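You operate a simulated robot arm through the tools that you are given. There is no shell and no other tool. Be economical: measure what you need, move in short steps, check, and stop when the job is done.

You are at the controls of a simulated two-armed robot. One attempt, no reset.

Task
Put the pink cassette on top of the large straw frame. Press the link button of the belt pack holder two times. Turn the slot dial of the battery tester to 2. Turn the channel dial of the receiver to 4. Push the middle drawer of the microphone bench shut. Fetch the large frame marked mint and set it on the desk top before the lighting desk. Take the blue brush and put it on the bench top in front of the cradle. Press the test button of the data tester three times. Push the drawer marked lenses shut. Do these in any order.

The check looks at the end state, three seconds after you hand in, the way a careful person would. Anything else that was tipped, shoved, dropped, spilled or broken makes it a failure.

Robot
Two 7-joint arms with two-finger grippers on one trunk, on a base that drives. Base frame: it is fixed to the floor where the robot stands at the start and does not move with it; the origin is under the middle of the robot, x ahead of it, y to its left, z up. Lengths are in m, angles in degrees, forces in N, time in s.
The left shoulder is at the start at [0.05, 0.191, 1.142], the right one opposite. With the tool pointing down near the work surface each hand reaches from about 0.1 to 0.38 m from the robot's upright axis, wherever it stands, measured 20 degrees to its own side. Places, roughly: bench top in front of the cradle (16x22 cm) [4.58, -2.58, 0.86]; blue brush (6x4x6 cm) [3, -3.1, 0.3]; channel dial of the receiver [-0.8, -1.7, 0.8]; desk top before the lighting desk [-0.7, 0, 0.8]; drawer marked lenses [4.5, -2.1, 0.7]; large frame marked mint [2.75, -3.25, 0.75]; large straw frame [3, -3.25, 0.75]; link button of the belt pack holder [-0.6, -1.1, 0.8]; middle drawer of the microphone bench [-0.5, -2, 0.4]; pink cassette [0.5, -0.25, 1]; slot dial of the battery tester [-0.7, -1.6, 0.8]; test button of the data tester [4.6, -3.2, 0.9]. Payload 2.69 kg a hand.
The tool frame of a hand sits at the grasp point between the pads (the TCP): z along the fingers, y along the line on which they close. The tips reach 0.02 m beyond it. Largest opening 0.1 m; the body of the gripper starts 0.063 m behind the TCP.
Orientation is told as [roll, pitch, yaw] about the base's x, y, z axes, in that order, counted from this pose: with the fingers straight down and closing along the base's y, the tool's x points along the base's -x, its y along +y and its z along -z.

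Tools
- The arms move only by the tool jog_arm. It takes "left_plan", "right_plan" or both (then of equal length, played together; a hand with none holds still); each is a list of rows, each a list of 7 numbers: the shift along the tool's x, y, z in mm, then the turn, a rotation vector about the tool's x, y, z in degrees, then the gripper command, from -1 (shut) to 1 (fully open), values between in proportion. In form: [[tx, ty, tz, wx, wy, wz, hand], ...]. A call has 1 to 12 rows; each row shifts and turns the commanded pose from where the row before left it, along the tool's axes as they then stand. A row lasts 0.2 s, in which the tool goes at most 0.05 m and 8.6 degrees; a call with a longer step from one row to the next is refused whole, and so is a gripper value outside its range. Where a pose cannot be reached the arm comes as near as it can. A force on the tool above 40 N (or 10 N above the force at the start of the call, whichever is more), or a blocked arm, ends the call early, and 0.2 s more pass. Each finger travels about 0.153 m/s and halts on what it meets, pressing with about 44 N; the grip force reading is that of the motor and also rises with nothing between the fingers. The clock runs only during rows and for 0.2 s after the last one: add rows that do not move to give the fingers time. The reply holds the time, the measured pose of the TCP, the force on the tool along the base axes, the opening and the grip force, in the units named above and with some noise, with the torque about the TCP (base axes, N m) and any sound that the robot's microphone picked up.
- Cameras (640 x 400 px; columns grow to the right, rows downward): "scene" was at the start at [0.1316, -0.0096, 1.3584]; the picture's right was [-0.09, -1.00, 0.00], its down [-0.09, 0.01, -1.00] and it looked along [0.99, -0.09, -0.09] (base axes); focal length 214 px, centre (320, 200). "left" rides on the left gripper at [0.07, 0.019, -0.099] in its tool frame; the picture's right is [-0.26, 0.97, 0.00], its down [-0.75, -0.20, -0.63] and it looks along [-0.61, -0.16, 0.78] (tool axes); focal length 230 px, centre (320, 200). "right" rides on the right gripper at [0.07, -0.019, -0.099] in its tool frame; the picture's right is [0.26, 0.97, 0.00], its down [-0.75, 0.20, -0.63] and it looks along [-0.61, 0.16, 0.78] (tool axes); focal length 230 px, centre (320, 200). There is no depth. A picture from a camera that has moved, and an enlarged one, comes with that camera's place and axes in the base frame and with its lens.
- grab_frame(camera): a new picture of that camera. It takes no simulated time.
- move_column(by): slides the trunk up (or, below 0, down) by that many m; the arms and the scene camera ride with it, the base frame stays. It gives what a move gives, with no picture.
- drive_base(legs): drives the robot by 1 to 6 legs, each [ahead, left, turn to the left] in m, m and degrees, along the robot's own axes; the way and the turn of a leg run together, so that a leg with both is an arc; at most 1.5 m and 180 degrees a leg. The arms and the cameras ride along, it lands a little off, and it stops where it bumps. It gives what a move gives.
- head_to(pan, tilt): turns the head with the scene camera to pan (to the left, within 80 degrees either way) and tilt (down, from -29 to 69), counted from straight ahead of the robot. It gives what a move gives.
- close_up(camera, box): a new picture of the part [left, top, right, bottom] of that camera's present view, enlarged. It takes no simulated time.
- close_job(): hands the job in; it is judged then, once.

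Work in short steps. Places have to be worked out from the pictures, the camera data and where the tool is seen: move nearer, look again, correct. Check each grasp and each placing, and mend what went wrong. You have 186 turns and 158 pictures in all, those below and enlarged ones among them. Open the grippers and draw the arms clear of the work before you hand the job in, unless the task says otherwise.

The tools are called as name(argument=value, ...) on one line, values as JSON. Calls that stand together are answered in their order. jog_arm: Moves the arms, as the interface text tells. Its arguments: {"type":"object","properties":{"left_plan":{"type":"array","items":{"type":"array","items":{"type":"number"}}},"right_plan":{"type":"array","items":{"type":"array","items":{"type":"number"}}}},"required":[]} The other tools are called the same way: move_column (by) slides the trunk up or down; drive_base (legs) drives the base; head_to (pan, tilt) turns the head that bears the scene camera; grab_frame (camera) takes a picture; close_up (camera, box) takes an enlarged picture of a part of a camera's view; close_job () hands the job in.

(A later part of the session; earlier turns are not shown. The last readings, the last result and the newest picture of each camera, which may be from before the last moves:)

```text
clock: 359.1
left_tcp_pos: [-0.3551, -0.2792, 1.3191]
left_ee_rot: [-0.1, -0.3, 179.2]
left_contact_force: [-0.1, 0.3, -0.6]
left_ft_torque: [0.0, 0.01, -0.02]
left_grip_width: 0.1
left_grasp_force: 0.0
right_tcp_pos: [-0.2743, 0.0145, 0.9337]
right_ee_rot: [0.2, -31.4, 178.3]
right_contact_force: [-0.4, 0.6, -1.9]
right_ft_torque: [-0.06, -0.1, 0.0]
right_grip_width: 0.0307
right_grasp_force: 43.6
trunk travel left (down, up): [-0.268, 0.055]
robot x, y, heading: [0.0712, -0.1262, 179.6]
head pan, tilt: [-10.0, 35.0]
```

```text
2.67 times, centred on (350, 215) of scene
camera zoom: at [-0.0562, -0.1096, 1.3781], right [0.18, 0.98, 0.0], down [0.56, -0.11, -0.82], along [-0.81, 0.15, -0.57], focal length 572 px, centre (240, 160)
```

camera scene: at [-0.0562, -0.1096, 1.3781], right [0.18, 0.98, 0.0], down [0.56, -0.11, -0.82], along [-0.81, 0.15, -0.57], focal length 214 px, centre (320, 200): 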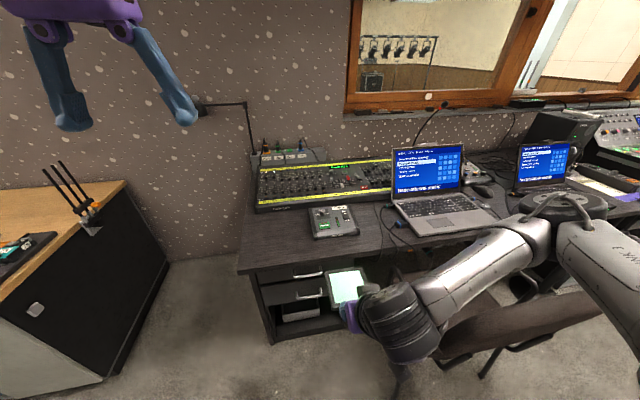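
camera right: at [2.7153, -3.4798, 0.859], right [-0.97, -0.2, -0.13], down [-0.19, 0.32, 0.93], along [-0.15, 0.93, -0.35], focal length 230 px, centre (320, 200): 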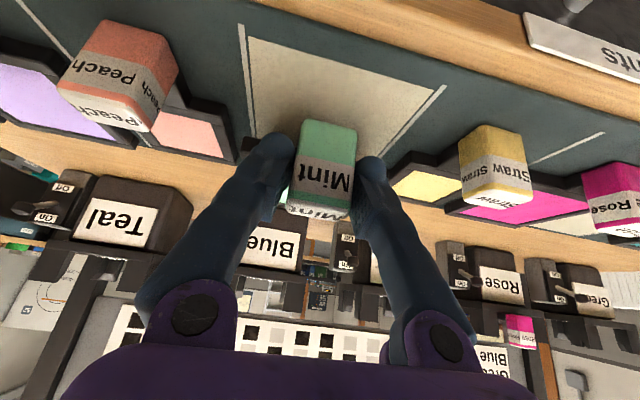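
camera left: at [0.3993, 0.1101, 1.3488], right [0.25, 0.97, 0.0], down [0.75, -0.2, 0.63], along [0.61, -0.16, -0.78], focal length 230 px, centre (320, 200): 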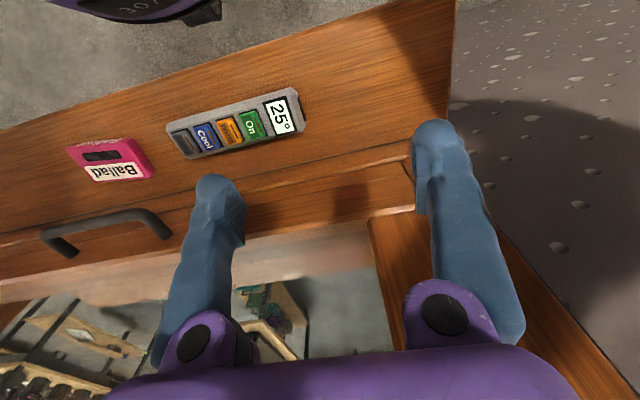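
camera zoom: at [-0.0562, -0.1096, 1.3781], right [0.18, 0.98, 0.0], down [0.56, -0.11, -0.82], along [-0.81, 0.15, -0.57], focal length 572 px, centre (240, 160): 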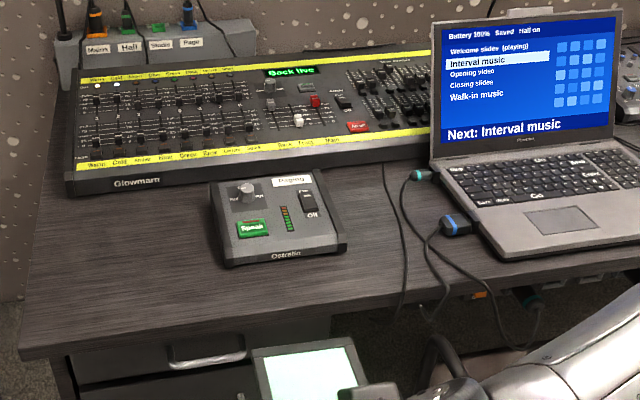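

Free desk lies left of the small box, before the lighting desk; I aim the plate's centre at [-0.69, -0.125]. I draw the left hand back, drive nearer, and extend the right hand.

jog_arm(left_plan=[[40, 10, 0, 0, 0, 0, 1], [40, 10, 0, 0, 0, 0, 1], [40, 10, 0, 0, 0, 0, 1]])

drive_base(legs=[[0, 0.14, 0.4], [0.24, 0, 0]])

grab_frame(camera="scene")

grab_frame(camera="right")

```text
clock: 359.9
left_tcp_pos: [-0.232, -0.3094, 1.3184]
left_ee_rot: [-0.1, -0.3, 179.1]
left_contact_force: [0.0, -1.0, 0.3]
left_ft_torque: [-0.01, 0.04, 0.01]
left_grip_width: 0.1
left_grasp_force: 0.0
right_tcp_pos: [-0.2732, 0.0142, 0.9333]
right_ee_rot: [0.2, -31.3, 178.3]
right_contact_force: [0.3, -0.1, -1.4]
right_ft_torque: [0.01, -0.06, 0.03]
right_grip_width: 0.0307
right_grasp_force: 44.4
trunk travel left (down, up): [-0.268, 0.055]
robot x, y, heading: [0.0687, -0.1286, 179.2]
head pan, tilt: [-10.0, 35.0]
```

```text
clock: 363.2
left_tcp_pos: [-0.4756, -0.4529, 1.3188]
left_ee_rot: [-0.1, -0.5, 179.7]
left_contact_force: [-0.6, 0.6, -0.7]
left_ft_torque: [0.04, -0.01, -0.03]
left_grip_width: 0.0999
left_grasp_force: 0.1
right_tcp_pos: [-0.5187, -0.129, 0.9339]
right_ee_rot: [0.2, -31.3, 178.9]
right_contact_force: [0.4, 0.6, -1.2]
right_ft_torque: [0.01, -0.09, 0.0]
right_grip_width: 0.0307
right_grasp_force: 44.0
trunk travel left (down, up): [-0.268, 0.055]
robot x, y, heading: [-0.1728, -0.2673, -180.1]
head pan, tilt: [-10.0, 35.0]
```

```text
56 pictures are left
camera scene: at [-0.2995, -0.2509, 1.378], right [0.17, 0.99, 0.0], down [0.57, -0.1, -0.82], along [-0.81, 0.14, -0.57], focal length 214 px, centre (320, 200)
```

scene: 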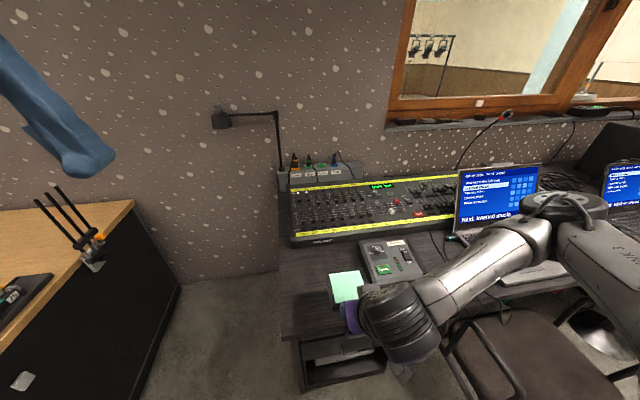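

```text
55 pictures are left
camera right: at [-0.4066, -0.1142, 0.9813], right [0.2, -0.97, -0.13], down [-0.32, -0.19, 0.93], along [-0.93, -0.15, -0.35], focal length 230 px, centre (320, 200)
```

right: 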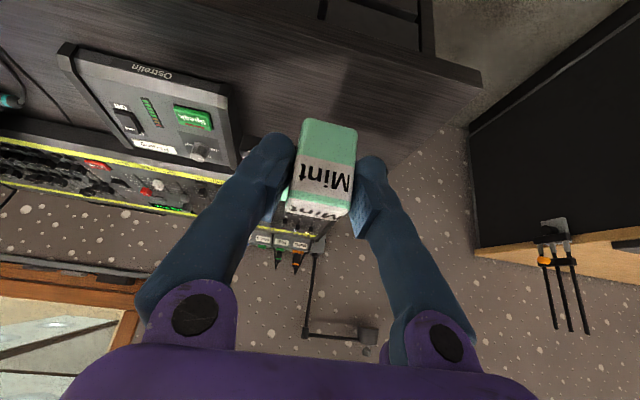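

Plate is at y -0.13, clear of the box (its edge y≈-0.03). I extend 10 cm forward and lower the trunk close to the desk.

jog_arm(right_plan=[[-28.5, 0, 17.3, 0, 0, 0, -1], [-28.5, 0, 17.3, 0, 0, 0, -1], [-28.5, 0, 17.3, 0, 0, 0, -1]])

move_column(by=-0.075)

grab_frame(camera="scene")

grab_frame(camera="right")

```text
clock: 364.0
left_tcp_pos: [-0.474, -0.4527, 1.3186]
left_ee_rot: [-0.1, -0.3, 179.6]
left_contact_force: [-0.4, -0.8, 0.4]
left_ft_torque: [-0.03, -0.02, 0.01]
left_grip_width: 0.0999
left_grasp_force: 0.2
right_tcp_pos: [-0.6195, -0.1289, 0.9336]
right_ee_rot: [0.2, -31.2, 178.9]
right_contact_force: [-0.1, -1.3, -0.9]
right_ft_torque: [-0.01, -0.1, 0.02]
right_grip_width: 0.0307
right_grasp_force: 44.0
trunk travel left (down, up): [-0.268, 0.055]
robot x, y, heading: [-0.1684, -0.2645, -180.0]
head pan, tilt: [-10.0, 35.0]
```

```text
clock: 365.1
left_tcp_pos: [-0.4747, -0.4524, 1.2435]
left_ee_rot: [-0.1, -0.4, 179.7]
left_contact_force: [-0.1, 0.3, 0.4]
left_ft_torque: [0.01, -0.01, 0.01]
left_grip_width: 0.1
left_grasp_force: 0.1
right_tcp_pos: [-0.6174, -0.1293, 0.8583]
right_ee_rot: [0.1, -31.4, 178.9]
right_contact_force: [-0.4, 0.6, -1.4]
right_ft_torque: [-0.01, -0.07, -0.02]
right_grip_width: 0.0309
right_grasp_force: 43.8
trunk travel left (down, up): [-0.193, 0.13]
robot x, y, heading: [-0.1694, -0.2619, -180.0]
head pan, tilt: [-10.0, 35.0]
```

```text
54 pictures are left
camera scene: at [-0.2986, -0.2509, 1.3032], right [0.17, 0.99, 0.0], down [0.56, -0.1, -0.82], along [-0.81, 0.14, -0.57], focal length 214 px, centre (320, 200)
```

scene: 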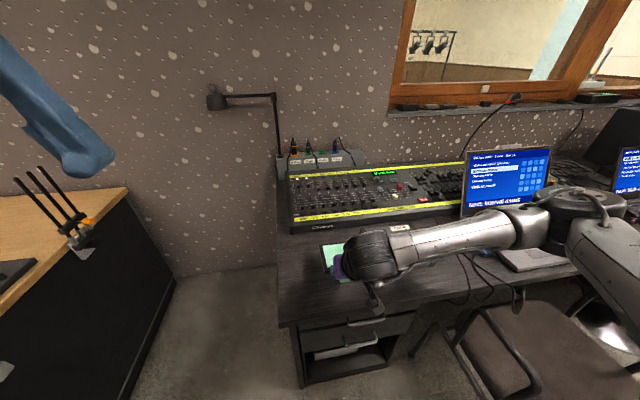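

```text
53 pictures are left
camera right: at [-0.5053, -0.1132, 0.9069], right [0.2, -0.97, -0.13], down [-0.32, -0.19, 0.93], along [-0.93, -0.15, -0.35], focal length 230 px, centre (320, 200)
```

right: 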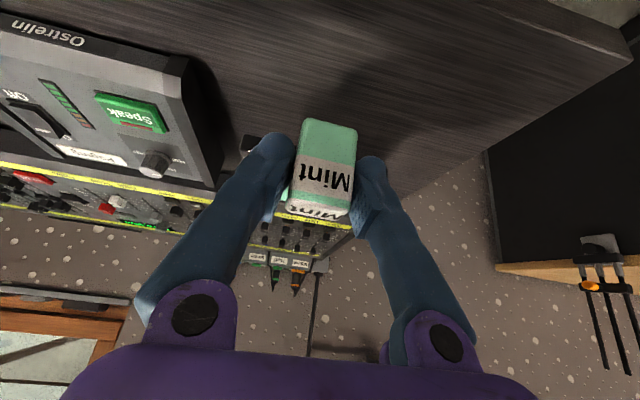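

Clear of the box. I lower in small steps and watch the force.

move_column(by=-0.015)

move_column(by=-0.005)

grab_frame(camera="right")

```text
clock: 365.7
left_tcp_pos: [-0.4743, -0.4513, 1.2297]
left_ee_rot: [-0.1, -0.4, 179.7]
left_contact_force: [0.1, -0.3, -0.3]
left_ft_torque: [-0.01, -0.01, -0.04]
left_grip_width: 0.0998
left_grasp_force: 0.0
right_tcp_pos: [-0.617, -0.1283, 0.843]
right_ee_rot: [0.2, -31.4, 178.9]
right_contact_force: [-0.4, -0.3, -1.9]
right_ft_torque: [-0.03, -0.08, 0.01]
right_grip_width: 0.0305
right_grasp_force: 43.6
trunk travel left (down, up): [-0.178, 0.145]
robot x, y, heading: [-0.1678, -0.2635, -180.0]
head pan, tilt: [-10.0, 35.0]
```

```text
clock: 366.2
left_tcp_pos: [-0.475, -0.4528, 1.2239]
left_ee_rot: [-0.2, -0.5, 179.8]
left_contact_force: [0.2, -0.7, 0.7]
left_ft_torque: [-0.01, -0.02, -0.01]
left_grip_width: 0.0998
left_grasp_force: 0.0
right_tcp_pos: [-0.6183, -0.1292, 0.8376]
right_ee_rot: [0.2, -31.5, 178.9]
right_contact_force: [0.0, 0.1, -1.9]
right_ft_torque: [-0.02, -0.12, -0.01]
right_grip_width: 0.031
right_grasp_force: 44.3
trunk travel left (down, up): [-0.173, 0.15]
robot x, y, heading: [-0.1716, -0.2655, -180.1]
head pan, tilt: [-10.0, 35.0]
```

```text
52 pictures are left
camera right: at [-0.5054, -0.1132, 0.8867], right [0.2, -0.97, -0.13], down [-0.32, -0.19, 0.93], along [-0.93, -0.15, -0.35], focal length 230 px, centre (320, 200)
```

right: 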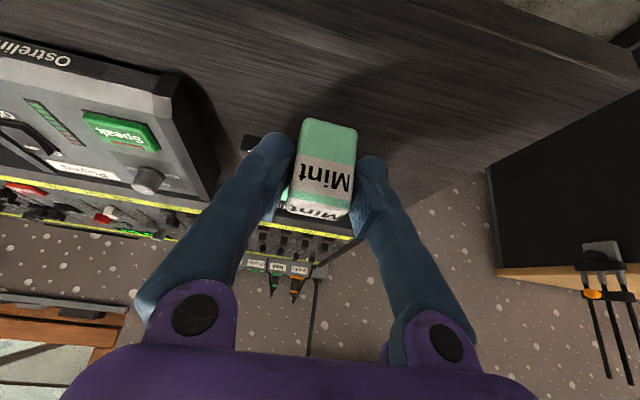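

Still free; I go on lowering.

move_column(by=-0.01)

move_column(by=-0.006)

move_column(by=-0.005)

```text
clock: 366.8
left_tcp_pos: [-0.4747, -0.4521, 1.2138]
left_ee_rot: [-0.1, -0.5, 179.7]
left_contact_force: [0.7, 0.4, 0.8]
left_ft_torque: [-0.02, 0.01, 0.02]
left_grip_width: 0.0999
left_grasp_force: 0.1
right_tcp_pos: [-0.618, -0.1283, 0.8294]
right_ee_rot: [0.2, -31.4, 178.9]
right_contact_force: [-0.2, -0.1, -1.0]
right_ft_torque: [0.01, -0.1, -0.01]
right_grip_width: 0.0306
right_grasp_force: 44.1
trunk travel left (down, up): [-0.163, 0.16]
robot x, y, heading: [-0.1694, -0.2661, -179.9]
head pan, tilt: [-10.0, 35.0]
```

```text
clock: 367.4
left_tcp_pos: [-0.4735, -0.4529, 1.2075]
left_ee_rot: [0.0, -0.4, 179.7]
left_contact_force: [0.7, 0.2, 0.7]
left_ft_torque: [0.01, 0.02, -0.01]
left_grip_width: 0.1002
left_grasp_force: 0.0
right_tcp_pos: [-0.6172, -0.1287, 0.8231]
right_ee_rot: [0.2, -31.4, 178.9]
right_contact_force: [-1.4, 0.0, -1.2]
right_ft_torque: [-0.02, -0.12, 0.01]
right_grip_width: 0.0305
right_grasp_force: 44.4
trunk travel left (down, up): [-0.157, 0.166]
robot x, y, heading: [-0.1724, -0.2653, -179.8]
head pan, tilt: [-10.0, 35.0]
```

```text
clock: 367.9
left_tcp_pos: [-0.4741, -0.4534, 1.2038]
left_ee_rot: [-0.1, -0.4, 179.7]
left_contact_force: [0.5, 0.4, 0.4]
left_ft_torque: [0.02, 0.0, -0.04]
left_grip_width: 0.1
left_grasp_force: 0.1
right_tcp_pos: [-0.6178, -0.1292, 0.8179]
right_ee_rot: [0.1, -31.5, 179.0]
right_contact_force: [0.2, 0.1, -1.2]
right_ft_torque: [-0.01, -0.09, -0.02]
right_grip_width: 0.0308
right_grasp_force: 44.6
trunk travel left (down, up): [-0.152, 0.171]
robot x, y, heading: [-0.1726, -0.2609, -179.9]
head pan, tilt: [-10.0, 35.0]
```

close_up(camera="scene", box=[270, 200, 430, 300])

move_column(by=-0.006)

move_column(by=-0.005)

```text
4.00 times, centred on (350, 250) of scene
camera zoom: at [-0.2987, -0.2509, 1.2621], right [0.17, 0.99, 0.0], down [0.56, -0.1, -0.82], along [-0.81, 0.14, -0.57], focal length 858 px, centre (200, 0)
```

zoom: 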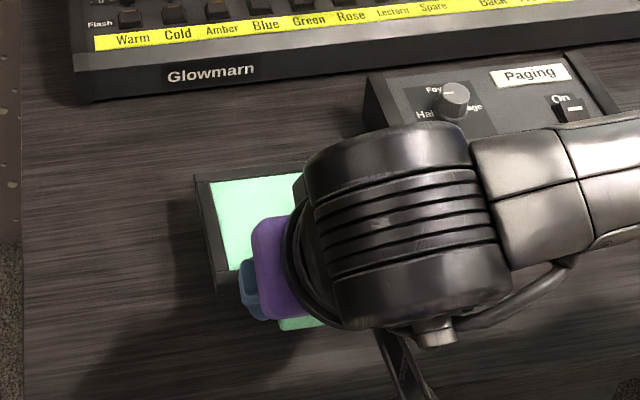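

```text
clock: 368.5
left_tcp_pos: [-0.4738, -0.453, 1.1961]
left_ee_rot: [0.0, -0.5, 179.7]
left_contact_force: [0.0, -0.1, 0.0]
left_ft_torque: [0.02, -0.02, 0.0]
left_grip_width: 0.0998
left_grasp_force: 0.0
right_tcp_pos: [-0.6176, -0.1288, 0.8113]
right_ee_rot: [0.3, -31.4, 179.0]
right_contact_force: [1.0, 0.0, -1.5]
right_ft_torque: [0.02, -0.1, -0.04]
right_grip_width: 0.0307
right_grasp_force: 43.8
trunk travel left (down, up): [-0.146, 0.177]
robot x, y, heading: [-0.1729, -0.2659, -180.1]
head pan, tilt: [-10.0, 35.0]
```

```text
clock: 369.0
left_tcp_pos: [-0.4749, -0.4538, 1.1916]
left_ee_rot: [-0.1, -0.5, 179.7]
left_contact_force: [-0.5, -0.2, 0.2]
left_ft_torque: [-0.04, -0.02, 0.03]
left_grip_width: 0.0999
left_grasp_force: 0.1
right_tcp_pos: [-0.6184, -0.1289, 0.8066]
right_ee_rot: [0.2, -31.4, 178.9]
right_contact_force: [0.0, -0.9, -1.0]
right_ft_torque: [0.0, -0.07, -0.02]
right_grip_width: 0.0304
right_grasp_force: 43.9
trunk travel left (down, up): [-0.141, 0.182]
robot x, y, heading: [-0.1705, -0.265, -180.2]
head pan, tilt: [-10.0, 35.0]
```

move_column(by=-0.008)

move_column(by=-0.006)

close_up(camera="right", box=[180, 60, 420, 210])

```text
clock: 369.6
left_tcp_pos: [-0.4742, -0.4533, 1.1834]
left_ee_rot: [-0.1, -0.4, 179.7]
left_contact_force: [0.0, -0.4, 0.5]
left_ft_torque: [0.01, 0.01, 0.02]
left_grip_width: 0.1001
left_grasp_force: 0.1
right_tcp_pos: [-0.6183, -0.1297, 0.7979]
right_ee_rot: [0.2, -31.4, 178.9]
right_contact_force: [-0.1, 0.4, -1.8]
right_ft_torque: [-0.01, -0.12, -0.06]
right_grip_width: 0.0306
right_grasp_force: 44.1
trunk travel left (down, up): [-0.133, 0.19]
robot x, y, heading: [-0.1683, -0.2647, -179.9]
head pan, tilt: [-10.0, 35.0]
```

```text
clock: 370.1
left_tcp_pos: [-0.475, -0.4526, 1.1777]
left_ee_rot: [-0.1, -0.5, 179.7]
left_contact_force: [1.0, 0.0, -0.5]
left_ft_torque: [0.01, -0.01, 0.01]
left_grip_width: 0.1
left_grasp_force: 0.0
right_tcp_pos: [-0.6174, -0.1293, 0.7922]
right_ee_rot: [0.1, -31.4, 179.0]
right_contact_force: [-0.7, 0.8, -1.5]
right_ft_torque: [0.03, -0.08, 0.0]
right_grip_width: 0.0308
right_grasp_force: 43.8
trunk travel left (down, up): [-0.127, 0.196]
robot x, y, heading: [-0.1708, -0.2648, -180.0]
head pan, tilt: [-10.0, 35.0]
```

```text
2.67 times, centred on (300, 135) of right
camera zoom: at [-0.5053, -0.1132, 0.8408], right [0.2, -0.97, -0.13], down [-0.32, -0.19, 0.93], along [-0.93, -0.15, -0.35], focal length 614 px, centre (373, 373)
```

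zoom: 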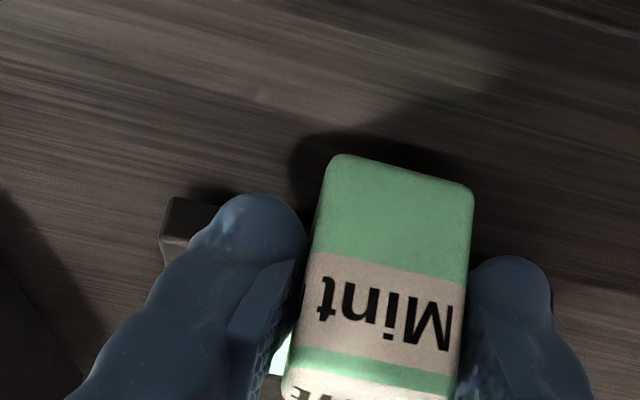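

Shadow is closing in; finer steps.

move_column(by=-0.004)

move_column(by=-0.003)

move_column(by=-0.003)

```text
clock: 370.7
left_tcp_pos: [-0.4738, -0.4524, 1.1724]
left_ee_rot: [-0.1, -0.4, 179.8]
left_contact_force: [0.8, 0.5, -0.1]
left_ft_torque: [0.04, 0.03, 0.02]
left_grip_width: 0.0998
left_grasp_force: 0.0
right_tcp_pos: [-0.6181, -0.129, 0.7893]
right_ee_rot: [0.1, -31.4, 178.9]
right_contact_force: [0.7, -0.9, 0.0]
right_ft_torque: [0.02, 0.09, -0.01]
right_grip_width: 0.0307
right_grasp_force: 44.0
trunk travel left (down, up): [-0.123, 0.2]
robot x, y, heading: [-0.1729, -0.2659, -179.7]
head pan, tilt: [-10.0, 35.0]
```

```text
clock: 371.2
left_tcp_pos: [-0.4723, -0.4539, 1.1712]
left_ee_rot: [-0.1, -0.5, 179.7]
left_contact_force: [-0.1, -0.3, -0.4]
left_ft_torque: [0.02, -0.04, -0.01]
left_grip_width: 0.1001
left_grasp_force: 0.1
right_tcp_pos: [-0.6169, -0.1295, 0.7882]
right_ee_rot: [0.2, -31.6, 178.9]
right_contact_force: [2.9, 1.0, 11.4]
right_ft_torque: [0.04, 1.32, -0.05]
right_grip_width: 0.0307
right_grasp_force: 44.0
trunk travel left (down, up): [-0.12, 0.203]
robot x, y, heading: [-0.1713, -0.2606, -180.0]
head pan, tilt: [-10.0, 35.0]
```

```text
clock: 371.7
left_tcp_pos: [-0.4725, -0.4529, 1.1691]
left_ee_rot: [-0.1, -0.5, 179.7]
left_contact_force: [0.3, -0.5, 0.5]
left_ft_torque: [0.02, -0.02, 0.02]
left_grip_width: 0.1
left_grasp_force: 0.0
right_tcp_pos: [-0.6176, -0.1292, 0.7858]
right_ee_rot: [0.3, -31.8, 178.9]
right_contact_force: [3.0, 3.6, 31.4]
right_ft_torque: [0.06, -0.29, -0.02]
right_grip_width: 0.0306
right_grasp_force: 44.2
trunk travel left (down, up): [-0.117, 0.206]
robot x, y, heading: [-0.1705, -0.2664, -180.0]
head pan, tilt: [-10.0, 35.0]
```

It rests firmly (31 N). I ease up a touch, release, and withdraw.

move_column(by=0.002)

jog_arm(right_plan=[[0, 0, 0, 0, 0, 0, -0.3], [0, 0, 0, 0, 0, 0, 0.1], [0, 0, 0, 0, 0, 0, 0.3], [0, 0, 0, 0, 0, 0, 0.3], [-5, 0, -12, 0, 0, 0, 0.3], [-10, 0, -25, 0, 0, 0, 0.3], [-15, 0, -40, 0, 0, 0, 0.3], [-10, 0, -40, 0, 0, 0, 0.3]])

move_column(by=0.12)

grab_frame(camera="scene")

```text
clock: 372.2
left_tcp_pos: [-0.4738, -0.4519, 1.1694]
left_ee_rot: [-0.1, -0.5, 179.7]
left_contact_force: [0.5, 1.1, -0.6]
left_ft_torque: [0.0, -0.02, 0.03]
left_grip_width: 0.1
left_grasp_force: 0.1
right_tcp_pos: [-0.618, -0.1304, 0.7855]
right_ee_rot: [0.1, -31.7, 178.9]
right_contact_force: [-1.2, 1.1, 24.4]
right_ft_torque: [-0.02, 0.86, 0.02]
right_grip_width: 0.0308
right_grasp_force: 43.5
trunk travel left (down, up): [-0.119, 0.204]
robot x, y, heading: [-0.17, -0.2656, -179.9]
head pan, tilt: [-10.0, 35.0]
```

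```text
clock: 374.0
left_tcp_pos: [-0.4735, -0.4516, 1.1697]
left_ee_rot: [-0.1, -0.5, 179.7]
left_contact_force: [-0.5, -0.8, -1.0]
left_ft_torque: [-0.01, 0.0, 0.01]
left_grip_width: 0.0998
left_grasp_force: 0.2
right_tcp_pos: [-0.5897, -0.1297, 0.9041]
right_ee_rot: [0.1, -31.5, 179.1]
right_contact_force: [-0.5, -0.2, -0.3]
right_ft_torque: [-0.03, 0.01, 0.01]
right_grip_width: 0.0648
right_grasp_force: 0.0
trunk travel left (down, up): [-0.119, 0.204]
robot x, y, heading: [-0.1706, -0.2615, -180.1]
head pan, tilt: [-10.0, 35.0]
```

```text
clock: 375.5
left_tcp_pos: [-0.4744, -0.4535, 1.2891]
left_ee_rot: [-0.1, -0.4, 179.8]
left_contact_force: [0.4, -0.1, 0.0]
left_ft_torque: [-0.01, 0.06, 0.0]
left_grip_width: 0.0999
left_grasp_force: 0.1
right_tcp_pos: [-0.5903, -0.1298, 1.0241]
right_ee_rot: [0.2, -31.2, 178.9]
right_contact_force: [0.7, 0.2, 0.7]
right_ft_torque: [0.01, 0.01, 0.02]
right_grip_width: 0.0649
right_grasp_force: 0.1
trunk travel left (down, up): [-0.239, 0.084]
robot x, y, heading: [-0.1682, -0.2656, -180.1]
head pan, tilt: [-10.0, 35.0]
```

```text
49 pictures are left
camera scene: at [-0.2989, -0.251, 1.349], right [0.17, 0.99, 0.0], down [0.57, -0.1, -0.82], along [-0.81, 0.14, -0.57], focal length 214 px, centre (320, 200)
```

scene: 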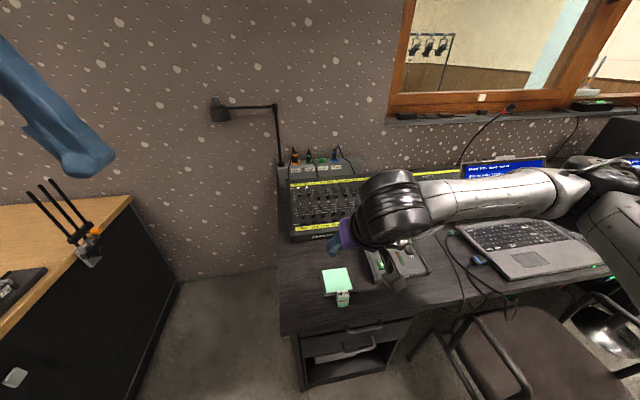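

The mint frame rests flat on the desk before the lighting desk, nothing touched. I back off and move along to the microphone bench.

drive_base(legs=[[-0.2, 0, 0], [0, 1.1, 0]])

head_to(pan=0, tilt=42)

grab_frame(camera="scene")

```text
clock: 386.6
left_tcp_pos: [-0.2755, -1.5503, 1.2895]
left_ee_rot: [-0.1, -0.3, 179.6]
left_contact_force: [-0.6, -0.1, -0.5]
left_ft_torque: [-0.01, 0.02, 0.0]
left_grip_width: 0.1
left_grasp_force: 0.0
right_tcp_pos: [-0.3913, -1.2267, 1.0237]
right_ee_rot: [0.1, -31.4, 178.9]
right_contact_force: [-1.0, 0.1, 0.0]
right_ft_torque: [0.01, 0.0, 0.02]
right_grip_width: 0.0648
right_grasp_force: 0.1
trunk travel left (down, up): [-0.239, 0.084]
robot x, y, heading: [0.0243, -1.3642, 179.8]
head pan, tilt: [-10.0, 35.0]
```

```text
clock: 387.4
left_tcp_pos: [-0.2761, -1.5496, 1.2898]
left_ee_rot: [-0.1, -0.3, 179.7]
left_contact_force: [-0.2, -0.3, -0.5]
left_ft_torque: [0.0, -0.02, 0.01]
left_grip_width: 0.1
left_grasp_force: 0.1
right_tcp_pos: [-0.3913, -1.2266, 1.0231]
right_ee_rot: [0.2, -31.4, 178.8]
right_contact_force: [0.2, 0.1, -0.4]
right_ft_torque: [0.01, -0.03, 0.0]
right_grip_width: 0.0651
right_grasp_force: 0.1
trunk travel left (down, up): [-0.239, 0.084]
robot x, y, heading: [0.0261, -1.3673, 180.0]
head pan, tilt: [0.0, 42.0]
```

```text
48 pictures are left
camera scene: at [-0.0972, -1.364, 1.3386], right [0.0, 1.0, 0.0], down [0.67, 0.0, -0.74], along [-0.74, 0.0, -0.67], focal length 214 px, centre (320, 200)
```

scene: 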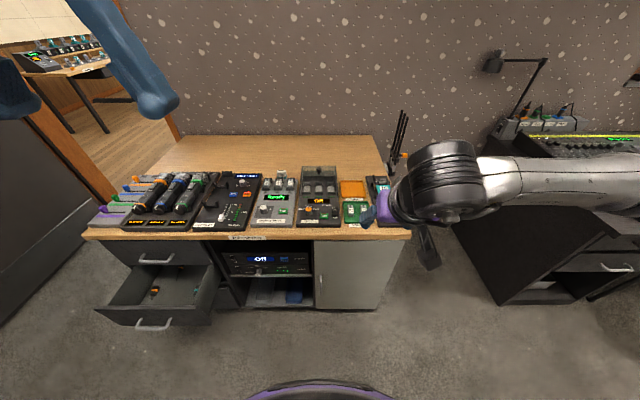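

close_up(camera="scene", box=[180, 160, 300, 235])

close_up(camera="scene", box=[290, 160, 410, 235])

```text
5.33 times, centred on (240, 198) of scene
camera zoom: at [-0.0972, -1.364, 1.3386], right [0.0, 1.0, 0.0], down [0.67, 0.0, -0.74], along [-0.74, 0.0, -0.67], focal length 1144 px, centre (747, 213)
```

zoom: 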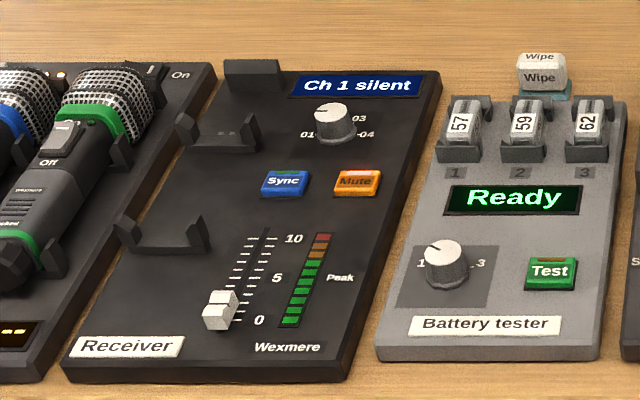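

```text
5.33 times, centred on (350, 198) of scene
camera zoom: at [-0.0972, -1.364, 1.3386], right [0.0, 1.0, 0.0], down [0.67, 0.0, -0.74], along [-0.74, 0.0, -0.67], focal length 1144 px, centre (160, 213)
```

zoom: 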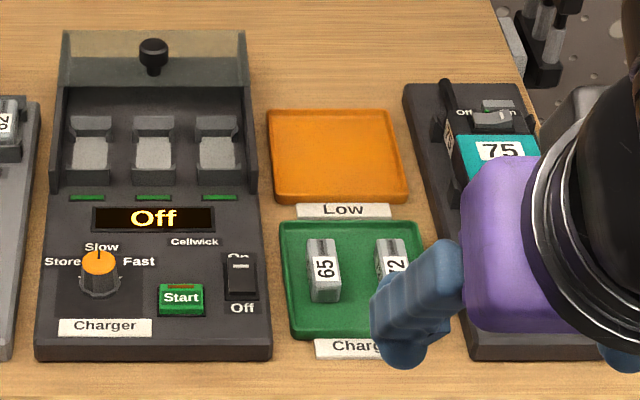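

The belt pack holder is behind my hand; I look with the right hand's camera.

grab_frame(camera="right")

```text
45 pictures are left
camera right: at [-0.2789, -1.2111, 1.0717], right [0.2, -0.97, -0.13], down [-0.32, -0.19, 0.93], along [-0.93, -0.14, -0.35], focal length 230 px, centre (320, 200)
```

right: 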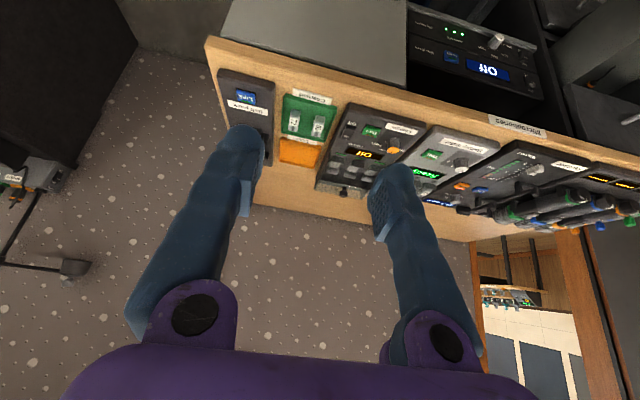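

Link button (blue) ≈ [-0.60, -1.112, 0.79]. I close the hand and drive so it is above it, then look again.

jog_arm(right_plan=[[0, 0, 0, 0, 0, 0, -0.5], [0, 0, 0, 0, 0, 0, -1], [0, 0, 0, 0, 0, 0, -1]])

drive_base(legs=[[0, -0.115, 0], [0.2, 0, 0]])

move_column(by=-0.1)

grab_frame(camera="right")

head_to(pan=-15, tilt=50)

grab_frame(camera="scene")

```text
clock: 388.1
left_tcp_pos: [-0.2775, -1.5502, 1.2899]
left_ee_rot: [-0.1, -0.4, 179.6]
left_contact_force: [0.1, 0.4, 0.5]
left_ft_torque: [0.0, -0.02, -0.02]
left_grip_width: 0.1
left_grasp_force: 0.0
right_tcp_pos: [-0.3921, -1.2267, 1.0227]
right_ee_rot: [0.2, -31.5, 178.8]
right_contact_force: [0.5, 0.1, 0.4]
right_ft_torque: [0.02, -0.01, 0.01]
right_grip_width: 0.0
right_grasp_force: 29.0
trunk travel left (down, up): [-0.239, 0.084]
robot x, y, heading: [0.0316, -1.3623, 179.9]
head pan, tilt: [0.0, 42.0]
```

```text
clock: 391.0
left_tcp_pos: [-0.4717, -1.4375, 1.29]
left_ee_rot: [-0.1, -0.5, 179.8]
left_contact_force: [-1.0, 0.7, -0.9]
left_ft_torque: [-0.01, 0.0, -0.01]
left_grip_width: 0.1001
left_grasp_force: 0.1
right_tcp_pos: [-0.5877, -1.1163, 1.0234]
right_ee_rot: [0.2, -31.4, 179.0]
right_contact_force: [0.1, -0.9, 0.2]
right_ft_torque: [0.02, 0.01, -0.01]
right_grip_width: 0.0
right_grasp_force: 29.3
trunk travel left (down, up): [-0.239, 0.084]
robot x, y, heading: [-0.1703, -1.2468, -180.1]
head pan, tilt: [0.0, 42.0]
```

```text
clock: 392.3
left_tcp_pos: [-0.4694, -1.4369, 1.1908]
left_ee_rot: [-0.1, -0.5, 179.8]
left_contact_force: [0.4, -0.3, 0.4]
left_ft_torque: [0.01, 0.04, 0.03]
left_grip_width: 0.0999
left_grasp_force: 0.0
right_tcp_pos: [-0.5864, -1.1143, 0.9227]
right_ee_rot: [0.2, -31.4, 178.9]
right_contact_force: [0.3, 0.5, 0.6]
right_ft_torque: [0.01, 0.0, 0.02]
right_grip_width: 0.0001
right_grasp_force: 29.2
trunk travel left (down, up): [-0.139, 0.184]
robot x, y, heading: [-0.1648, -1.2447, -179.9]
head pan, tilt: [0.0, 42.0]
```

```text
44 pictures are left
camera right: at [-0.4739, -1.0988, 0.9718], right [0.21, -0.97, -0.13], down [-0.32, -0.19, 0.93], along [-0.93, -0.15, -0.35], focal length 230 px, centre (320, 200)
```

right: 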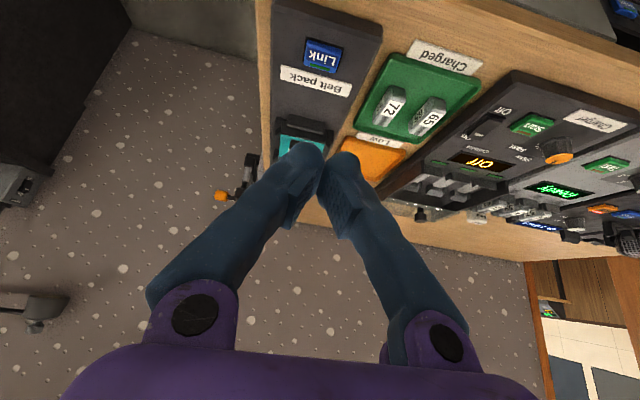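

```text
clock: 393.1
left_tcp_pos: [-0.4701, -1.4374, 1.1898]
left_ee_rot: [0.0, -0.4, 179.8]
left_contact_force: [0.0, 0.2, 0.3]
left_ft_torque: [0.01, -0.01, -0.04]
left_grip_width: 0.1001
left_grasp_force: 0.1
right_tcp_pos: [-0.5861, -1.1147, 0.9231]
right_ee_rot: [0.2, -31.3, 179.2]
right_contact_force: [-0.6, -0.1, 0.9]
right_ft_torque: [0.03, -0.02, 0.03]
right_grip_width: 0.0
right_grasp_force: 29.0
trunk travel left (down, up): [-0.139, 0.184]
robot x, y, heading: [-0.1718, -1.2481, -179.8]
head pan, tilt: [-15.0, 50.0]
```

```text
43 pictures are left
camera scene: at [-0.2824, -1.2309, 1.2274], right [0.25, 0.97, 0.0], down [0.74, -0.2, -0.64], along [-0.62, 0.16, -0.77], focal length 214 px, centre (320, 200)
```

scene: 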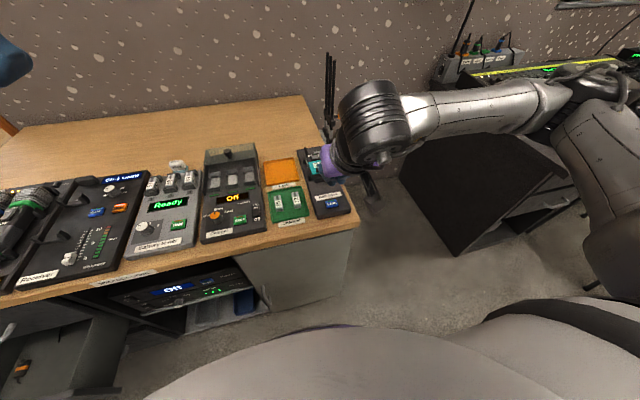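

Link button triangulates to [-0.612, -1.1055, 0.79]. I shift over it and lower most of the way.

jog_arm(right_plan=[[-22, -9, 13.5, 0, 0, 0, -1]])

move_column(by=-0.085)

grab_frame(camera="right")

```text
clock: 393.5
left_tcp_pos: [-0.4711, -1.4367, 1.1899]
left_ee_rot: [-0.1, -0.4, 179.9]
left_contact_force: [0.3, -0.8, 0.2]
left_ft_torque: [-0.02, 0.0, 0.01]
left_grip_width: 0.1001
left_grasp_force: 0.1
right_tcp_pos: [-0.6133, -1.105, 0.9222]
right_ee_rot: [0.1, -31.3, 179.1]
right_contact_force: [0.5, -0.5, -0.6]
right_ft_torque: [-0.01, 0.02, 0.02]
right_grip_width: 0.0
right_grasp_force: 29.5
trunk travel left (down, up): [-0.139, 0.184]
robot x, y, heading: [-0.1676, -1.2491, -179.9]
head pan, tilt: [-15.0, 50.0]
```

```text
clock: 394.7
left_tcp_pos: [-0.4688, -1.4369, 1.1043]
left_ee_rot: [-0.1, -0.5, 179.8]
left_contact_force: [-0.3, 0.4, 0.6]
left_ft_torque: [-0.04, -0.05, 0.03]
left_grip_width: 0.1001
left_grasp_force: 0.1
right_tcp_pos: [-0.6125, -1.1051, 0.8382]
right_ee_rot: [0.2, -31.3, 179.0]
right_contact_force: [1.2, 0.7, 0.1]
right_ft_torque: [0.0, -0.01, 0.0]
right_grip_width: 0.0
right_grasp_force: 29.7
trunk travel left (down, up): [-0.054, 0.269]
robot x, y, heading: [-0.1674, -1.2479, -179.7]
head pan, tilt: [-15.0, 50.0]
```

```text
42 pictures are left
camera right: at [-0.5002, -1.0899, 0.8865], right [0.21, -0.97, -0.13], down [-0.32, -0.19, 0.93], along [-0.93, -0.15, -0.35], focal length 230 px, centre (320, 200)
```

right: 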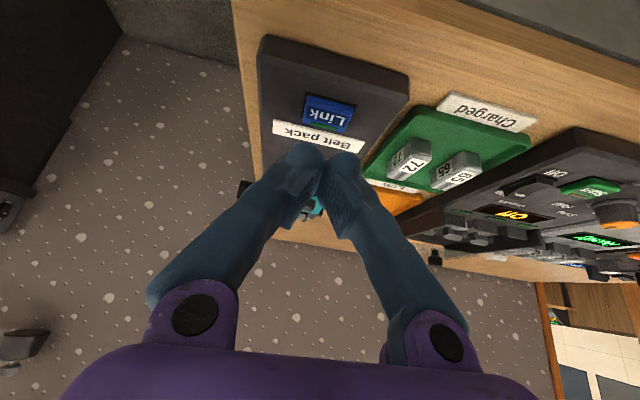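

Alignment matches. I go down with small steps until a click.

jog_arm(right_plan=[[5, 0, 9, 0, 0, 0, -1], [2.5, 0, 4.5, 0, 0, 0, -1]])

jog_arm(right_plan=[[1.5, 0, 2.6, 0, 0, 0, -1], [1.5, 0, 2.6, 0, 0, 0, -1]])

```text
clock: 395.3
left_tcp_pos: [-0.47, -1.4374, 1.1052]
left_ee_rot: [-0.1, -0.4, 179.7]
left_contact_force: [-0.2, -0.4, 0.0]
left_ft_torque: [0.0, -0.01, 0.02]
left_grip_width: 0.1002
left_grasp_force: 0.1
right_tcp_pos: [-0.6141, -1.1072, 0.8219]
right_ee_rot: [0.2, -31.4, 179.0]
right_contact_force: [0.0, -0.2, -0.2]
right_ft_torque: [0.0, 0.0, 0.01]
right_grip_width: 0.0
right_grasp_force: 29.6
trunk travel left (down, up): [-0.054, 0.269]
robot x, y, heading: [-0.1686, -1.2509, -179.8]
head pan, tilt: [-15.0, 50.0]
```

```text
clock: 395.9
left_tcp_pos: [-0.4699, -1.4376, 1.1046]
left_ee_rot: [0.0, -0.3, 179.8]
left_contact_force: [0.8, -0.4, 0.3]
left_ft_torque: [-0.02, 0.01, 0.01]
left_grip_width: 0.1
left_grasp_force: 0.1
right_tcp_pos: [-0.6124, -1.1057, 0.8175]
right_ee_rot: [0.0, -31.4, 179.1]
right_contact_force: [1.2, -0.7, -0.7]
right_ft_torque: [0.0, 0.01, 0.0]
right_grip_width: 0.0
right_grasp_force: 29.6
trunk travel left (down, up): [-0.054, 0.269]
robot x, y, heading: [-0.1677, -1.2512, -179.5]
head pan, tilt: [-15.0, 50.0]
```

jog_arm(right_plan=[[1.5, 0, 2.6, 0, 0, 0, -1], [1, 0, 1.7, 0, 0, 0, -1]])

close_up(camera="right", box=[200, 60, 440, 210])

```text
clock: 396.5
left_tcp_pos: [-0.4696, -1.4369, 1.1046]
left_ee_rot: [-0.1, -0.4, 179.8]
left_contact_force: [0.0, 0.7, 0.1]
left_ft_torque: [0.01, -0.02, 0.01]
left_grip_width: 0.1002
left_grasp_force: 0.0
right_tcp_pos: [-0.6137, -1.1055, 0.8119]
right_ee_rot: [0.1, -31.3, 179.0]
right_contact_force: [0.0, 0.1, -0.1]
right_ft_torque: [0.01, 0.03, 0.01]
right_grip_width: 0.0002
right_grasp_force: 29.8
trunk travel left (down, up): [-0.054, 0.269]
robot x, y, heading: [-0.1705, -1.2509, -179.9]
head pan, tilt: [-15.0, 50.0]
```

```text
2.67 times, centred on (320, 135) of right
camera zoom: at [-0.5011, -1.0897, 0.8598], right [0.21, -0.97, -0.13], down [-0.32, -0.19, 0.93], along [-0.93, -0.15, -0.35], focal length 614 px, centre (320, 373)
```

zoom: 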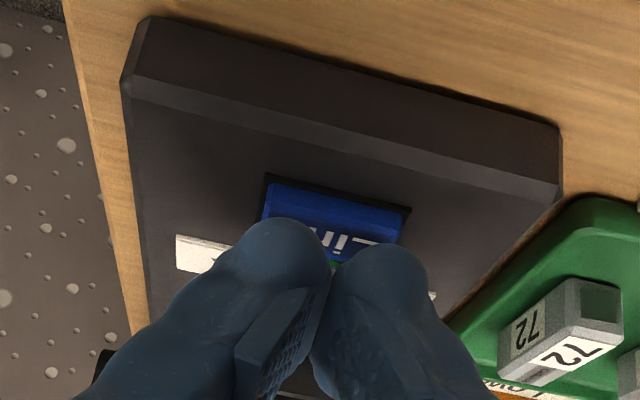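

jog_arm(right_plan=[[-1, 0, 3.5, 0, 0, 0, -1], [1, 0, 1.7, 0, 0, 0, -1]])

jog_arm(right_plan=[[1, 0, 1.7, 0, 0, 0, -1], [1, 0, 1.7, 0, 0, 0, -1]])

```text
clock: 397.1
left_tcp_pos: [-0.4699, -1.4387, 1.1055]
left_ee_rot: [-0.1, -0.4, 179.8]
left_contact_force: [-0.2, -0.1, 0.4]
left_ft_torque: [0.0, 0.01, -0.03]
left_grip_width: 0.1001
left_grasp_force: 0.1
right_tcp_pos: [-0.6161, -1.106, 0.8064]
right_ee_rot: [0.2, -31.4, 179.2]
right_contact_force: [-0.6, 1.4, 0.4]
right_ft_torque: [0.04, 0.02, -0.02]
right_grip_width: 0.0
right_grasp_force: 30.0
trunk travel left (down, up): [-0.054, 0.269]
robot x, y, heading: [-0.171, -1.2487, -179.9]
head pan, tilt: [-15.0, 50.0]
```

```text
clock: 397.7
left_tcp_pos: [-0.4706, -1.4369, 1.1049]
left_ee_rot: [-0.1, -0.4, 179.8]
left_contact_force: [-0.2, -0.2, -0.4]
left_ft_torque: [0.0, 0.02, 0.02]
left_grip_width: 0.1001
left_grasp_force: 0.1
right_tcp_pos: [-0.6161, -1.1049, 0.8025]
right_ee_rot: [0.0, -31.2, 179.1]
right_contact_force: [-0.9, -0.1, 0.4]
right_ft_torque: [-0.03, -0.01, -0.01]
right_grip_width: 0.0
right_grasp_force: 29.7
trunk travel left (down, up): [-0.054, 0.269]
robot x, y, heading: [-0.1702, -1.2477, -179.8]
head pan, tilt: [-15.0, 50.0]
```

jog_arm(right_plan=[[1, 0, 1.7, 0, 0, 0, -1], [1, 0, 1.7, 0, 0, 0, -1]])

close_up(camera="right", box=[200, 60, 440, 210])

```text
clock: 398.3
left_tcp_pos: [-0.4696, -1.4372, 1.105]
left_ee_rot: [0.0, -0.4, 179.8]
left_contact_force: [0.4, 0.0, -0.7]
left_ft_torque: [-0.01, -0.02, 0.0]
left_grip_width: 0.0997
left_grasp_force: 0.0
right_tcp_pos: [-0.6159, -1.1057, 0.7983]
right_ee_rot: [0.2, -31.4, 178.9]
right_contact_force: [-0.1, 0.2, -0.3]
right_ft_torque: [-0.01, -0.02, 0.0]
right_grip_width: 0.0
right_grasp_force: 29.2
trunk travel left (down, up): [-0.054, 0.269]
robot x, y, heading: [-0.1647, -1.2484, -179.6]
head pan, tilt: [-15.0, 50.0]
```

```text
2.67 times, centred on (320, 135) of right
camera zoom: at [-0.5037, -1.0898, 0.8476], right [0.21, -0.97, -0.13], down [-0.32, -0.19, 0.93], along [-0.93, -0.15, -0.35], focal length 614 px, centre (320, 373)
```

zoom: 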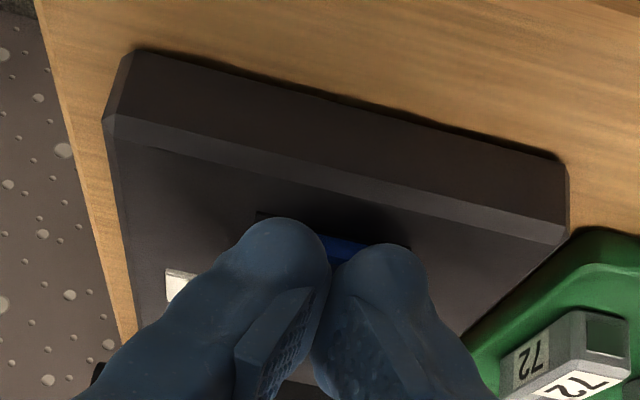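

jog_arm(right_plan=[[1, 0, 1.7, 0, 0, 0, -1], [1, 0, 1.7, 0, 0, 0, -1]])

jog_arm(right_plan=[[1, 0, 1.7, 0, 0, 0, -1], [0, 0, 0, 0, 0, 0, -1]])

```text
clock: 398.9
left_tcp_pos: [-0.4692, -1.4381, 1.1055]
left_ee_rot: [-0.1, -0.4, 179.7]
left_contact_force: [-0.4, 0.8, 0.1]
left_ft_torque: [-0.02, 0.02, -0.01]
left_grip_width: 0.1
left_grasp_force: 0.1
right_tcp_pos: [-0.6164, -1.1061, 0.7957]
right_ee_rot: [0.2, -31.3, 179.1]
right_contact_force: [0.5, -0.8, 1.1]
right_ft_torque: [-0.01, 0.0, -0.01]
right_grip_width: 0.0058
right_grasp_force: 29.9
trunk travel left (down, up): [-0.054, 0.269]
robot x, y, heading: [-0.1684, -1.2501, -179.9]
head pan, tilt: [-15.0, 50.0]
```

```text
clock: 399.5
left_tcp_pos: [-0.4695, -1.4377, 1.1061]
left_ee_rot: [-0.1, -0.4, 179.8]
left_contact_force: [1.2, -0.1, 0.1]
left_ft_torque: [0.02, 0.02, 0.03]
left_grip_width: 0.1
left_grasp_force: 0.0
right_tcp_pos: [-0.617, -1.1051, 0.7943]
right_ee_rot: [0.1, -31.5, 179.2]
right_contact_force: [2.1, -1.3, 1.7]
right_ft_torque: [0.01, 0.0, 0.0]
right_grip_width: 0.006
right_grasp_force: 29.2
trunk travel left (down, up): [-0.054, 0.269]
robot x, y, heading: [-0.1666, -1.2533, -179.5]
head pan, tilt: [-15.0, 50.0]
heard: click
```

One click. I lift 10 mm and press once more.

jog_arm(right_plan=[[-3, 0, -5, 0, 0, 0, -1], [-3, 0, -5, 0, 0, 0, -1], [0, 0, 0, 0, 0, 0, -1]])

jog_arm(right_plan=[[3, 0, 5, 0, 0, 0, -1], [3, 0, 5, 0, 0, 0, -1], [0, 0, 0, 0, 0, 0, -1]])

```text
clock: 400.3
left_tcp_pos: [-0.4701, -1.438, 1.1044]
left_ee_rot: [-0.1, -0.4, 179.8]
left_contact_force: [0.6, -0.4, 0.5]
left_ft_torque: [0.0, 0.0, -0.01]
left_grip_width: 0.0998
left_grasp_force: 0.0
right_tcp_pos: [-0.6176, -1.1047, 0.8044]
right_ee_rot: [0.1, -31.4, 179.0]
right_contact_force: [-0.5, 0.7, 0.5]
right_ft_torque: [0.06, 0.01, 0.01]
right_grip_width: 0.0003
right_grasp_force: 29.6
trunk travel left (down, up): [-0.054, 0.269]
robot x, y, heading: [-0.1685, -1.2467, -179.7]
head pan, tilt: [-15.0, 50.0]
```

```text
clock: 401.1
left_tcp_pos: [-0.4691, -1.4375, 1.1051]
left_ee_rot: [-0.1, -0.3, 179.8]
left_contact_force: [0.2, 0.6, 0.0]
left_ft_torque: [-0.02, 0.02, -0.01]
left_grip_width: 0.0997
left_grasp_force: 0.0
right_tcp_pos: [-0.6162, -1.105, 0.7946]
right_ee_rot: [0.2, -31.5, 179.0]
right_contact_force: [0.1, -0.9, 3.4]
right_ft_torque: [0.01, 0.01, 0.0]
right_grip_width: 0.0061
right_grasp_force: 29.4
trunk travel left (down, up): [-0.054, 0.269]
robot x, y, heading: [-0.1625, -1.2541, -180.0]
head pan, tilt: [-15.0, 50.0]
heard: click
```

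Both clicks registered. I raise, reduce the lean to ~12°, open the hand to 6 cm, and move along to the battery tester's dial (≈[-0.643, -1.566]).

move_column(by=0.18)

jog_arm(right_plan=[[30, 0, 0, 0, 6.5, 0, -1], [30, 0, 0, 0, 6.5, 0, -0.3], [20, 0, 0, 0, 6.5, 0, 0.2], [0, 0, 0, 0, 0, 0, 0.2]])

drive_base(legs=[[0, 0.45, 0]])

grab_frame(camera="right")

```text
clock: 403.1
left_tcp_pos: [-0.4696, -1.4376, 1.2845]
left_ee_rot: [-0.1, -0.4, 179.7]
left_contact_force: [-0.8, 0.0, 0.0]
left_ft_torque: [0.0, -0.04, -0.04]
left_grip_width: 0.0998
left_grasp_force: 0.1
right_tcp_pos: [-0.6159, -1.105, 0.9732]
right_ee_rot: [0.2, -31.4, 179.1]
right_contact_force: [0.9, 0.8, -0.1]
right_ft_torque: [0.01, 0.0, -0.02]
right_grip_width: 0.0
right_grasp_force: 29.4
trunk travel left (down, up): [-0.234, 0.089]
robot x, y, heading: [-0.1646, -1.2488, -179.7]
head pan, tilt: [-15.0, 50.0]
```

```text
clock: 404.1
left_tcp_pos: [-0.47, -1.4363, 1.2847]
left_ee_rot: [-0.1, -0.5, 179.8]
left_contact_force: [-0.5, 0.8, -0.2]
left_ft_torque: [0.0, 0.0, -0.02]
left_grip_width: 0.1
left_grasp_force: 0.2
right_tcp_pos: [-0.5446, -1.1065, 0.9383]
right_ee_rot: [0.1, -11.8, 179.2]
right_contact_force: [-0.2, 0.2, -0.2]
right_ft_torque: [0.01, 0.04, -0.02]
right_grip_width: 0.0601
right_grasp_force: 0.0
trunk travel left (down, up): [-0.234, 0.089]
robot x, y, heading: [-0.1647, -1.2497, -179.8]
head pan, tilt: [-15.0, 50.0]
```

```text
clock: 408.6
left_tcp_pos: [-0.4698, -1.8924, 1.284]
left_ee_rot: [-0.1, -0.3, 179.5]
left_contact_force: [-0.1, 0.4, 0.2]
left_ft_torque: [0.0, 0.01, -0.01]
left_grip_width: 0.0999
left_grasp_force: 0.2
right_tcp_pos: [-0.5436, -1.5593, 0.9407]
right_ee_rot: [0.0, -11.8, 178.8]
right_contact_force: [-0.1, 0.7, 0.5]
right_ft_torque: [-0.03, -0.01, 0.01]
right_grip_width: 0.0601
right_grasp_force: 0.1
trunk travel left (down, up): [-0.234, 0.089]
robot x, y, heading: [-0.1682, -1.7074, 179.8]
head pan, tilt: [-15.0, 50.0]
```

```text
39 pictures are left
camera right: at [-0.4536, -1.5438, 1.0221], right [0.23, -0.97, -0.05], down [-0.61, -0.19, 0.77], along [-0.76, -0.15, -0.63], focal length 230 px, centre (320, 200)
```

right: 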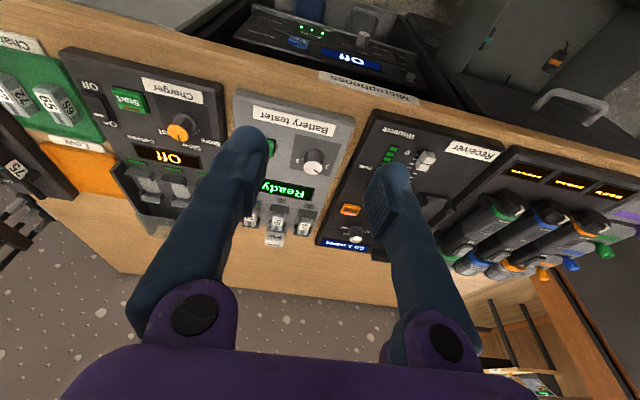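

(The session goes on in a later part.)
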